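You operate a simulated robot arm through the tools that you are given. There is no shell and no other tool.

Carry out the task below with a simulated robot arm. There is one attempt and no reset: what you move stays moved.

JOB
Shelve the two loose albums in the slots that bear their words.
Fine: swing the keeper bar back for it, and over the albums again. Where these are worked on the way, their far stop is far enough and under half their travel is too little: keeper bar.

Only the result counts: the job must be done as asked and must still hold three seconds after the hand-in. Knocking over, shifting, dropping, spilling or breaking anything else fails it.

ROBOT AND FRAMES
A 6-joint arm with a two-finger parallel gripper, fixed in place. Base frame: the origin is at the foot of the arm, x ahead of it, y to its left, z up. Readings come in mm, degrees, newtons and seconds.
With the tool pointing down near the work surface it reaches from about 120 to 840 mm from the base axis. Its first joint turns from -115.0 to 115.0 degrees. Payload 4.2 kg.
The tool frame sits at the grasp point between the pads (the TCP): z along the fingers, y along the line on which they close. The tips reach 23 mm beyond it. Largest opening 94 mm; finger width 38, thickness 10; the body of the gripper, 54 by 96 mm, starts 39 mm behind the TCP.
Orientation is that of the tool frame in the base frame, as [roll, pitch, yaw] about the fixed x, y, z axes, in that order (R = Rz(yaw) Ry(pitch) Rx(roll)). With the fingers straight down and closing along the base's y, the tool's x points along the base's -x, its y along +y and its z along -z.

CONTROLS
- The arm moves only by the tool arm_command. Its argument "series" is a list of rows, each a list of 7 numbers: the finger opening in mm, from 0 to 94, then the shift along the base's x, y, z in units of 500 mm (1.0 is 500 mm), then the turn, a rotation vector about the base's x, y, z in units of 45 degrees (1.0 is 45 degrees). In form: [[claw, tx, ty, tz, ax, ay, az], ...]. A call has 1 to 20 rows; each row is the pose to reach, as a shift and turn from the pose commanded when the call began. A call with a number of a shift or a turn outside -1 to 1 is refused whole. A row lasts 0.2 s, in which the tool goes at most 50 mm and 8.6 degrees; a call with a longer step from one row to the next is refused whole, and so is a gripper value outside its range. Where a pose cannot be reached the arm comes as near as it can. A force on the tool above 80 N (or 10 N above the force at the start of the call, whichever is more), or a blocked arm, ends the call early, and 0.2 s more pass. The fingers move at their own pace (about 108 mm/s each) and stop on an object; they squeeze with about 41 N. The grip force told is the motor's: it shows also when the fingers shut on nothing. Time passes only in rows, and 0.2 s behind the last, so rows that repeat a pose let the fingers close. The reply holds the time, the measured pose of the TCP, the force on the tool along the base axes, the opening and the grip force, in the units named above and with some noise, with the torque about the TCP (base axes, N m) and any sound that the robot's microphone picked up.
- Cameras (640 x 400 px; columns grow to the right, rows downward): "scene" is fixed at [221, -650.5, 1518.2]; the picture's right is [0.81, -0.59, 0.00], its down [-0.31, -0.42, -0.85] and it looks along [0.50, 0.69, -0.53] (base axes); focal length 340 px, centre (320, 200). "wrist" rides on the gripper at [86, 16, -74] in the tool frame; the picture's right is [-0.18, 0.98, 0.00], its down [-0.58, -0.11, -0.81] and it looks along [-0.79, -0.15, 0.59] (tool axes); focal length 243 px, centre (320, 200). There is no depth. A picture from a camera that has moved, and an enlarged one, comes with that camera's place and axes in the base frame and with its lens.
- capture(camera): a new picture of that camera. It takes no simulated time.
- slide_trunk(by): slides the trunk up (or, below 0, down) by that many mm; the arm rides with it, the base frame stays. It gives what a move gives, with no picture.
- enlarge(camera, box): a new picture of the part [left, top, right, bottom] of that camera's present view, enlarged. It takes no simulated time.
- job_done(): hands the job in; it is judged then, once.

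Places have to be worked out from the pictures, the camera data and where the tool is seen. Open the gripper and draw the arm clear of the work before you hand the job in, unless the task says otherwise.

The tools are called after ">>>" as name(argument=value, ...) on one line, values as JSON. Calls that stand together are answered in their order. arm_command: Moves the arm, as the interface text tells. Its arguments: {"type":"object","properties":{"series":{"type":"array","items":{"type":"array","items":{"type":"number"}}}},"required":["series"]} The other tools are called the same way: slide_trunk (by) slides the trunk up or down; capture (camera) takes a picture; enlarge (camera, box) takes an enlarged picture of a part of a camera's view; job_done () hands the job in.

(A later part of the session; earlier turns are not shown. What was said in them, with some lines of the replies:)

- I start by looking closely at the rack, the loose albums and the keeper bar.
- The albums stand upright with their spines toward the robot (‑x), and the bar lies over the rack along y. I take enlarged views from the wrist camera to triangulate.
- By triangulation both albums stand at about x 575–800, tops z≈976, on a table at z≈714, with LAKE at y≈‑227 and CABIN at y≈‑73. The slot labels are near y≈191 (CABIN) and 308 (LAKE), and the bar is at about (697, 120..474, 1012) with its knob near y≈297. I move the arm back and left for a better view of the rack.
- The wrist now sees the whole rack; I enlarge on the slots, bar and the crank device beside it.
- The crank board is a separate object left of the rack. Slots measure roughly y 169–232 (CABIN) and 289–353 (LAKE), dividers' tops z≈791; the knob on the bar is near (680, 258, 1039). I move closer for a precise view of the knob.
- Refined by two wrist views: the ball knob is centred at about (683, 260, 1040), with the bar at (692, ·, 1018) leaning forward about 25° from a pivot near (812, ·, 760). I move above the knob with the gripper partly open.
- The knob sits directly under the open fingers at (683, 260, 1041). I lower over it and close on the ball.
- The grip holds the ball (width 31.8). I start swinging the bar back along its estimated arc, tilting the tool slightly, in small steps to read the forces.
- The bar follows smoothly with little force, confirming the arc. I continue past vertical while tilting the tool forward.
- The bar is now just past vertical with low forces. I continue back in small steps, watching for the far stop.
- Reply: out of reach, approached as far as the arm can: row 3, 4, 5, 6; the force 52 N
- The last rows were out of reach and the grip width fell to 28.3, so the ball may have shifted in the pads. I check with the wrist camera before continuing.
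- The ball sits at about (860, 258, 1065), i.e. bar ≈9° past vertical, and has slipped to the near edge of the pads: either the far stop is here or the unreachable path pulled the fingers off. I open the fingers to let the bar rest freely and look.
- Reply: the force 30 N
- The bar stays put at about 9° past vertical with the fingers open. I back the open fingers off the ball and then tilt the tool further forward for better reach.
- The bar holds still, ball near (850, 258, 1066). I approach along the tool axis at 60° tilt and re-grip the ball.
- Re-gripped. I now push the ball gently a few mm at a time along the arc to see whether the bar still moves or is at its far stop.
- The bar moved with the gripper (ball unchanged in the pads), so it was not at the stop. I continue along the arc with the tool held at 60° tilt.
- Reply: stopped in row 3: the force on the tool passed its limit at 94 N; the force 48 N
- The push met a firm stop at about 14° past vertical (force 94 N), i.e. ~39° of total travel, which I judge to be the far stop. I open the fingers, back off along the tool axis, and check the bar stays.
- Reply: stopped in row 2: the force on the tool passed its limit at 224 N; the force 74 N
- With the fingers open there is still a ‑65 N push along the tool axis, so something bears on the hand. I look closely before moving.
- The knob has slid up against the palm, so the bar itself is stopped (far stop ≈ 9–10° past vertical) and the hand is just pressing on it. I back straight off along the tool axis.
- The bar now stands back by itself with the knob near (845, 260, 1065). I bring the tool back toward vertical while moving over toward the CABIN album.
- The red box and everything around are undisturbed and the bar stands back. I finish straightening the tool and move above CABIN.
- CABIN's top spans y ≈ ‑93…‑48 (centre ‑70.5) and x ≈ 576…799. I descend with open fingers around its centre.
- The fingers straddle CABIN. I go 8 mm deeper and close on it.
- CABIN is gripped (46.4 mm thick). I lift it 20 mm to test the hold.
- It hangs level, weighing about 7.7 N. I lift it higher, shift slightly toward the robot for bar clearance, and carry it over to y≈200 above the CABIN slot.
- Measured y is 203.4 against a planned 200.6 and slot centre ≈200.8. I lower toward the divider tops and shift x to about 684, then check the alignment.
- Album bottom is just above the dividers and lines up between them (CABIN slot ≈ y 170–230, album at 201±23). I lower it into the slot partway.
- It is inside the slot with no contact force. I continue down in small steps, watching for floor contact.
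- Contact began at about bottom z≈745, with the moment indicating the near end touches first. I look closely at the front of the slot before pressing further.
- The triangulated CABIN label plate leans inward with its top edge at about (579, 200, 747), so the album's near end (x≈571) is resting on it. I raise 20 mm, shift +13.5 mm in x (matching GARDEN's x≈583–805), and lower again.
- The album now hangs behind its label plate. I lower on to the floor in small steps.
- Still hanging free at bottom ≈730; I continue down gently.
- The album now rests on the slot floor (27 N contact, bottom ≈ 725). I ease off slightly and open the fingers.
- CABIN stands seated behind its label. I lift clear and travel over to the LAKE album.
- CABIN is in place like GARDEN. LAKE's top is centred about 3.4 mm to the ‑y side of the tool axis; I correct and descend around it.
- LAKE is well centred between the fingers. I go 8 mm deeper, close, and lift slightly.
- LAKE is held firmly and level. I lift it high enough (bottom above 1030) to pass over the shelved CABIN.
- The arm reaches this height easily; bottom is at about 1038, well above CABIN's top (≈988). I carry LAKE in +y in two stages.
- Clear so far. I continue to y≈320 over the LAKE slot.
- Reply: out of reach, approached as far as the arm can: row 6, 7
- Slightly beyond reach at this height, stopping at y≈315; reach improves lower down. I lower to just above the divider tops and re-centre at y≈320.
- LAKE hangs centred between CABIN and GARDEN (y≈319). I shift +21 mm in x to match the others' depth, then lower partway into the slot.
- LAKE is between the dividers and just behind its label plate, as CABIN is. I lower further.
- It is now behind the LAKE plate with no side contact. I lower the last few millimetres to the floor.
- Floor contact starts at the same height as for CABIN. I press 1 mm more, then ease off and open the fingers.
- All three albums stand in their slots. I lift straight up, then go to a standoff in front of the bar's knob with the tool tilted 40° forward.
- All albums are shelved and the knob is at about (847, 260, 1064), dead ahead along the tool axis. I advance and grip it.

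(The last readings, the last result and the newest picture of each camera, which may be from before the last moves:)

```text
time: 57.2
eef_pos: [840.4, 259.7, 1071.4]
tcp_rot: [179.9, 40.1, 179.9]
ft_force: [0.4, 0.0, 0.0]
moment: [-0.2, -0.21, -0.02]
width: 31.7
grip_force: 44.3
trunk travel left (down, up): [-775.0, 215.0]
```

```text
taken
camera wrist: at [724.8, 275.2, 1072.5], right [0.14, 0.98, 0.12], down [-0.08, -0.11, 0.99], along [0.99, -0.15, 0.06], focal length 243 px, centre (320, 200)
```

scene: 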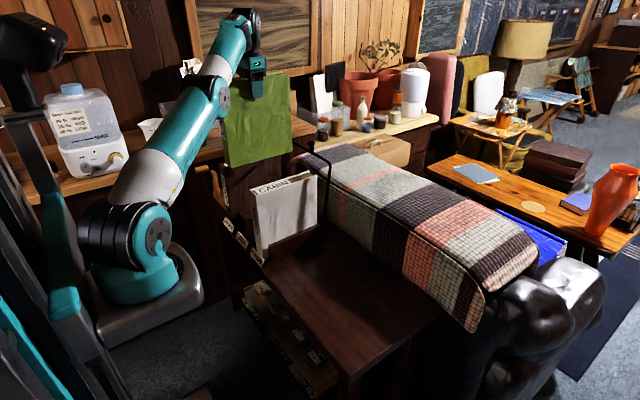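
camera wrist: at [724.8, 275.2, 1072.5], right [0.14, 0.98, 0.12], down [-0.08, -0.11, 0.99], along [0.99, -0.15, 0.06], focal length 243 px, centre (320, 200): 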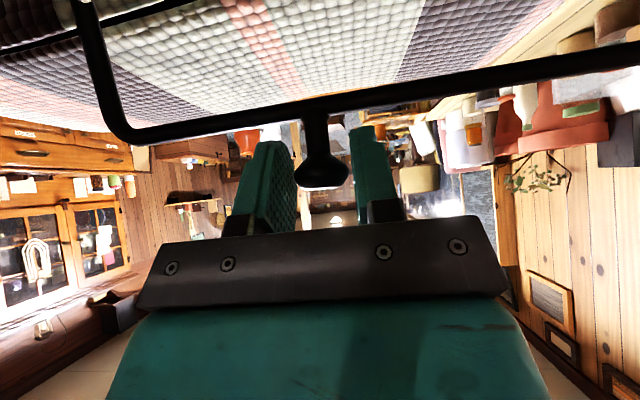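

Gripped again. I pull the bar forward along its arc (tool tilt held), first to about 11° forward of vertical.

>>> arm_command(series=[[10, -0.013, 0, 0.0015, 0, 0, 0], [10, -0.027, 0, 0.003, 0, 0, 0], [10, -0.0536, 0, 0.0046, 0, 0, 0], [10, -0.0802, 0, 0.0052, 0, 0, 0], [10, -0.107, 0, 0.0044, 0, 0, 0], [10, -0.1338, 0, 0.0028, 0, 0, 0], [10, -0.1604, 0, -0.0002, 0, 0, 0], [10, -0.1868, 0, -0.0042, 0, 0, 0]])

>>> capture(camera="wrist")

>>> enlarge(camera="scene", box=[210, 90, 350, 270])

```text
time: 59.0
eef_pos: [746.5, 259.2, 1069.4]
tcp_rot: [-179.9, 40.0, 180.0]
ft_force: [5.5, 2.8, -9.8]
moment: [-0.27, -0.85, 0.07]
width: 31.4
grip_force: 44.6
trunk travel left (down, up): [-775.0, 215.0]
```

```text
taken
camera wrist: at [631.0, 275.0, 1070.2], right [0.14, 0.98, 0.12], down [-0.07, -0.11, 0.99], along [0.99, -0.15, 0.06], focal length 243 px, centre (320, 200)
```

wrist: 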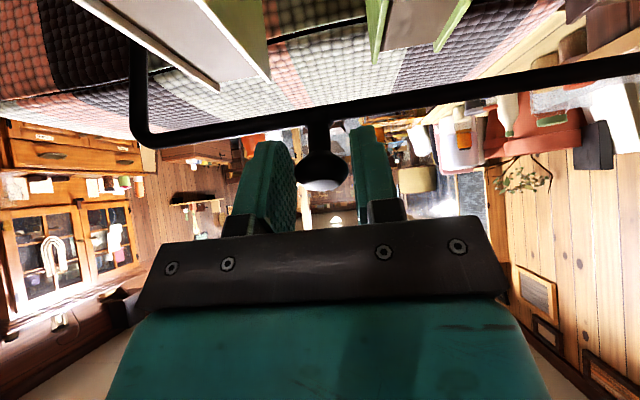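

```text
2.22 times, centred on (280, 180) of scene
camera zoom: at [221.0, -650.5, 1518.2], right [0.81, -0.59, 0.0], down [-0.31, -0.42, -0.85], along [0.5, 0.69, -0.53], focal length 755 px, centre (409, 244)
```

zoom: 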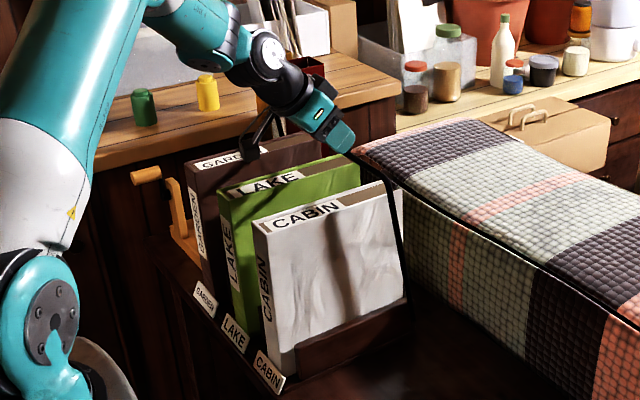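

The bar follows; slight downward pull means the true arc is a little lower. I continue forward to about 21°, lowering a touch.

>>> arm_command(series=[[10, -0.0132, 0, -0.0034, 0, 0, 0], [10, -0.0264, 0, -0.0068, 0, 0, 0], [10, -0.0396, 0, -0.0106, 0, 0, 0], [10, -0.0524, 0, -0.0144, 0, 0, 0], [10, -0.0782, 0, -0.0224, 0, 0, 0], [10, -0.1036, 0, -0.0312, 0, 0, 0]])

>>> capture(camera="wrist")

>>> enlarge(camera="scene", box=[210, 90, 350, 270])

```text
time: 60.4
eef_pos: [696.4, 258.8, 1055.5]
tcp_rot: [179.8, 40.2, 179.9]
ft_force: [0.6, 4.0, 7.3]
moment: [-0.23, -1.3, 0.04]
width: 31.6
grip_force: 45.2
trunk travel left (down, up): [-775.0, 215.0]
```

```text
taken
camera wrist: at [580.1, 275.1, 1055.5], right [0.14, 0.98, 0.12], down [-0.08, -0.11, 0.99], along [0.99, -0.15, 0.06], focal length 243 px, centre (320, 200)
```

wrist: 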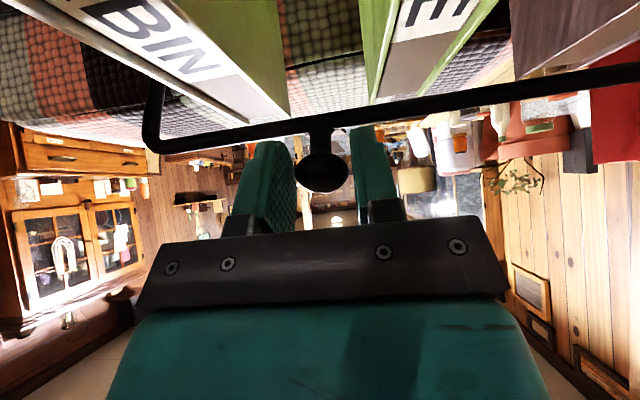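

```text
2.22 times, centred on (280, 180) of scene
camera zoom: at [221.0, -650.5, 1518.2], right [0.81, -0.59, 0.0], down [-0.31, -0.42, -0.85], along [0.5, 0.69, -0.53], focal length 755 px, centre (409, 244)
```

zoom: 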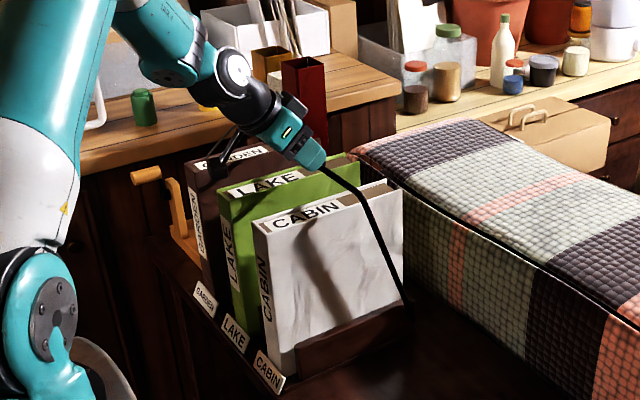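

The bar is now about 21° forward, over the albums and clear above them. I continue to the closed position in small steps, watching for the stop.

>>> arm_command(series=[[10, -0.01, 0, -0.0036, 0, 0, 0], [10, -0.02, 0, -0.0076, 0, 0, 0], [10, -0.03, 0, -0.0116, 0, 0, 0], [10, -0.038, 0, -0.015, 0, 0, 0], [10, -0.038, 0, -0.015, 0, 0, 0]])

>>> capture(camera="wrist")

>>> enlarge(camera="scene", box=[210, 90, 350, 270])

```text
time: 61.6
eef_pos: [678.4, 258.8, 1047.8]
tcp_rot: [-180.0, 40.1, 180.0]
ft_force: [3.9, 4.1, 0.7]
moment: [-0.18, -1.19, 0.04]
width: 31.7
grip_force: 45.1
trunk travel left (down, up): [-775.0, 215.0]
```

```text
taken
camera wrist: at [561.5, 275.1, 1047.8], right [0.14, 0.98, 0.12], down [-0.07, -0.11, 0.99], along [0.99, -0.15, 0.06], focal length 243 px, centre (320, 200)
```

wrist: 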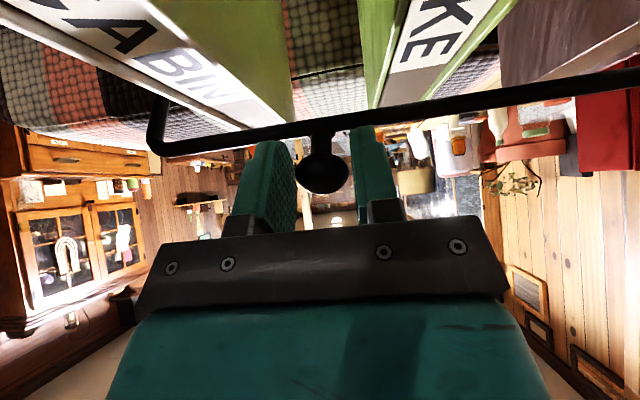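

```text
2.22 times, centred on (280, 180) of scene
camera zoom: at [221.0, -650.5, 1518.2], right [0.81, -0.59, 0.0], down [-0.31, -0.42, -0.85], along [0.5, 0.69, -0.53], focal length 755 px, centre (409, 244)
```

zoom: 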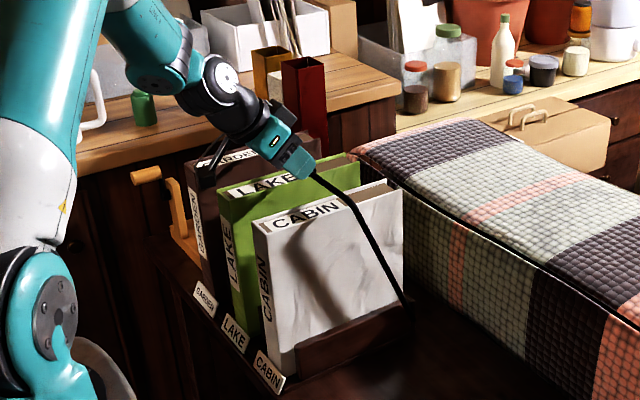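

The ball is back at about (685, 1040), its original place, with no stop force yet. I go on a few millimetres to feel for the closed stop.

>>> arm_command(series=[[10, -0.005, 0, -0.0024, 0, 0, 0], [10, -0.01, 0, -0.0047, 0, 0, 0], [10, -0.0145, 0, -0.0068, 0, 0, 0], [10, -0.0145, 0, -0.0068, 0, 0, 0]])

>>> capture(camera="wrist")

```text
time: 62.6
eef_pos: [673.0, 261.0, 1046.0]
tcp_rot: [179.7, 40.4, 179.5]
ft_force: [38.2, 12.4, 4.1]
moment: [-0.16, -0.12, -0.11]
width: 31.6
grip_force: 45.5
trunk travel left (down, up): [-775.0, 215.0]
```

```text
taken
camera wrist: at [557.1, 275.3, 1045.2], right [0.14, 0.98, 0.12], down [-0.08, -0.11, 0.99], along [0.99, -0.15, 0.06], focal length 243 px, centre (320, 200)
```

wrist: 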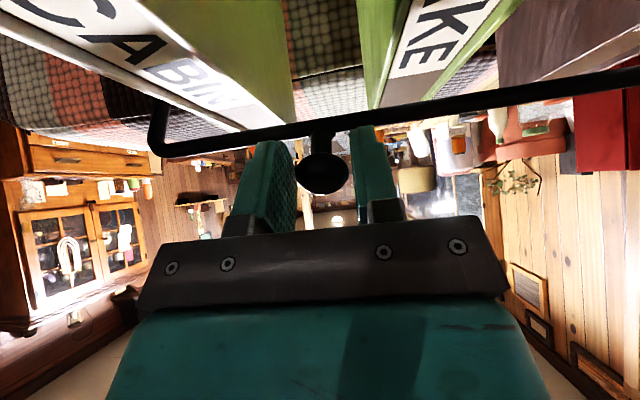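

The stop force (38 N) at ball x≈681 confirms the bar is fully over the albums. I relax the push, open the fingers, and back off along the tool axis.

>>> arm_command(series=[[10, 0.004, 0, 0.002, 0, 0, 0], [40, 0.006, 0, 0.003, 0, 0, 0], [70, 0.006, 0, 0.003, 0, 0, 0], [70, 0.006, 0, 0.003, 0, 0, 0], [70, -0.03, 0, 0.046, 0, 0, 0], [70, -0.08, 0, 0.106, 0, 0, 0], [70, -0.13, 0, 0.166, 0, 0, 0], [70, -0.18, 0, 0.226, 0, 0, 0]])

>>> capture(camera="wrist")

>>> enlarge(camera="scene", box=[210, 90, 350, 270])

```text
time: 64.4
eef_pos: [579.3, 259.0, 1156.2]
tcp_rot: [-180.0, 40.1, 180.0]
ft_force: [0.4, 0.1, 0.0]
moment: [-0.03, 0.0, -0.02]
width: 70.0
grip_force: 0.1
trunk travel left (down, up): [-775.0, 215.0]
```

```text
taken
camera wrist: at [464.1, 274.3, 1157.3], right [0.14, 0.98, 0.12], down [-0.07, -0.11, 0.99], along [0.99, -0.15, 0.06], focal length 243 px, centre (320, 200)
```

wrist: 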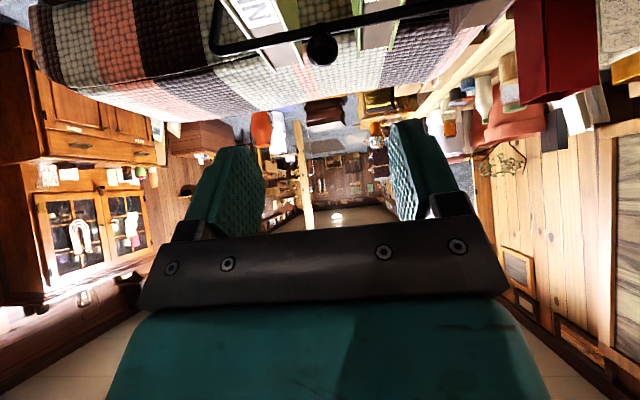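

```text
2.22 times, centred on (280, 180) of scene
camera zoom: at [221.0, -650.5, 1518.2], right [0.81, -0.59, 0.0], down [-0.31, -0.42, -0.85], along [0.5, 0.69, -0.53], focal length 755 px, centre (409, 244)
```

zoom: 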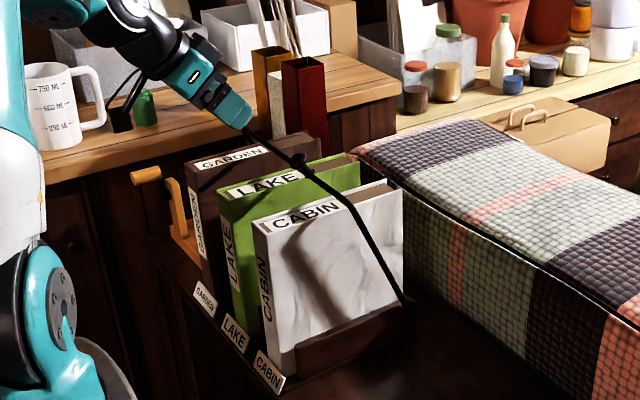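

The bar lies over all three albums. I straighten the tool and draw the arm clear to near its start pose, then verify.

>>> arm_command(series=[[70, -0.04, -0.02, 0.05, 0, 0.15, 0], [70, -0.08, -0.07, 0.1, 0, 0.3, 0], [70, -0.12, -0.12, 0.15, 0, 0.45, 0], [80, -0.15, -0.18, 0.2, 0, 0.6, 0], [90, -0.17, -0.24, 0.24, 0, 0.75, 0], [90, -0.19, -0.3, 0.28, 0, 0.889, 0], [90, -0.19, -0.34, 0.28, 0, 0.889, 0], [90, -0.19, -0.34, 0.28, 0, 0.889, 0]])

>>> capture(camera="scene")

>>> enlarge(camera="scene", box=[180, 110, 340, 270])

>>> capture(camera="wrist")

```text
time: 66.2
eef_pos: [484.8, 90.5, 1297.0]
tcp_rot: [179.9, 0.1, 179.9]
ft_force: [-1.0, 0.1, -0.1]
moment: [-0.01, -0.01, -0.01]
width: 90.1
grip_force: 0.2
trunk travel left (down, up): [-775.0, 215.0]
```

```text
taken
```

scene: 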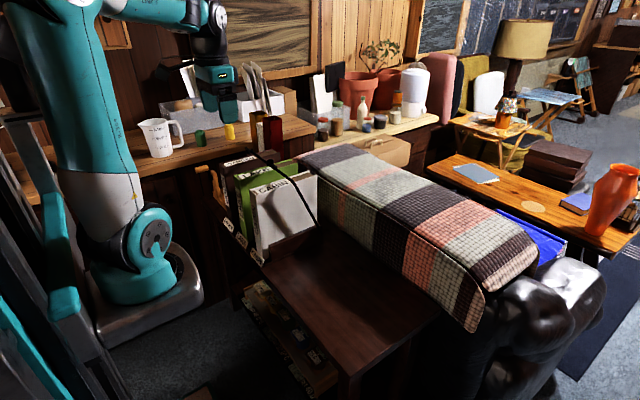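

```text
2.50 times, centred on (260, 190) of scene
camera zoom: at [221.0, -650.5, 1518.2], right [0.81, -0.59, 0.0], down [-0.31, -0.42, -0.85], along [0.5, 0.69, -0.53], focal length 849 px, centre (470, 225)
```

zoom: 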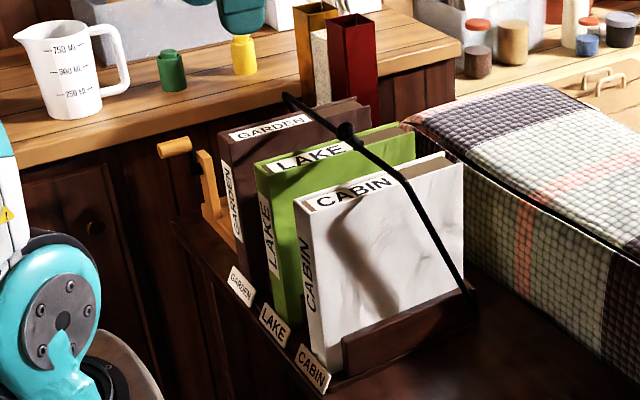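

```text
taken
camera wrist: at [396.0, 105.2, 1371.9], right [0.18, 0.98, 0.0], down [0.58, -0.11, 0.81], along [0.79, -0.15, -0.59], focal length 243 px, centre (320, 200)
```

wrist: 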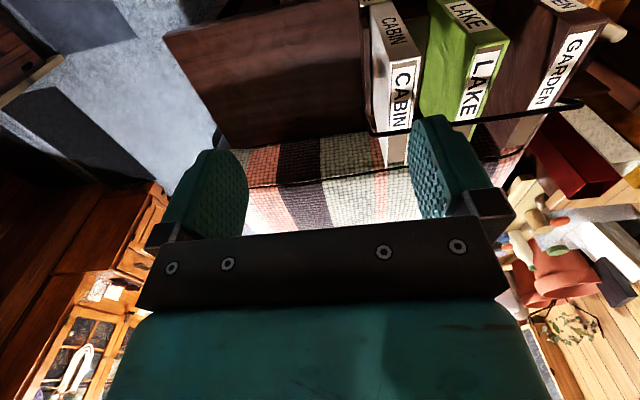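

The albums stand in their labelled slots. The bar and knob appear at the same pixels as at the start, over the albums, and the surrounding items look undisturbed. The arm is clear with the gripper open, so I hand the job in.

>>> job_done()

```text
The job is handed in.
```

I shelved both loose albums in their labelled slots, CABIN in CABIN and LAKE in LAKE, and handed the job in. I don't have the judge's result.

- **Keeper bar:** I swung it back to where it stopped firmly. It then rested there, about 6° past vertical, while I shelved the albums. Afterwards I brought it forward again until it met its closed stop, and in the final pictures it lies over all three albums in its original position.
- **CABIN:** on the first lowering its front edge touched down lightly on the label plate. I raised it, moved it about 14 mm deeper and set it down behind the plate, where GARDEN also sits. The plate looked undisturbed.
- **Knob grip:** while opening the bar, the gripper slipped off the knob once at the edge of its reach, so I gripped it again. At the far stop the hand pressed hard on the knob, with a brief peak of 224 N. I saw no damage.
- **Everything else:** nothing else looked moved. The arm is drawn clear with the gripper open.
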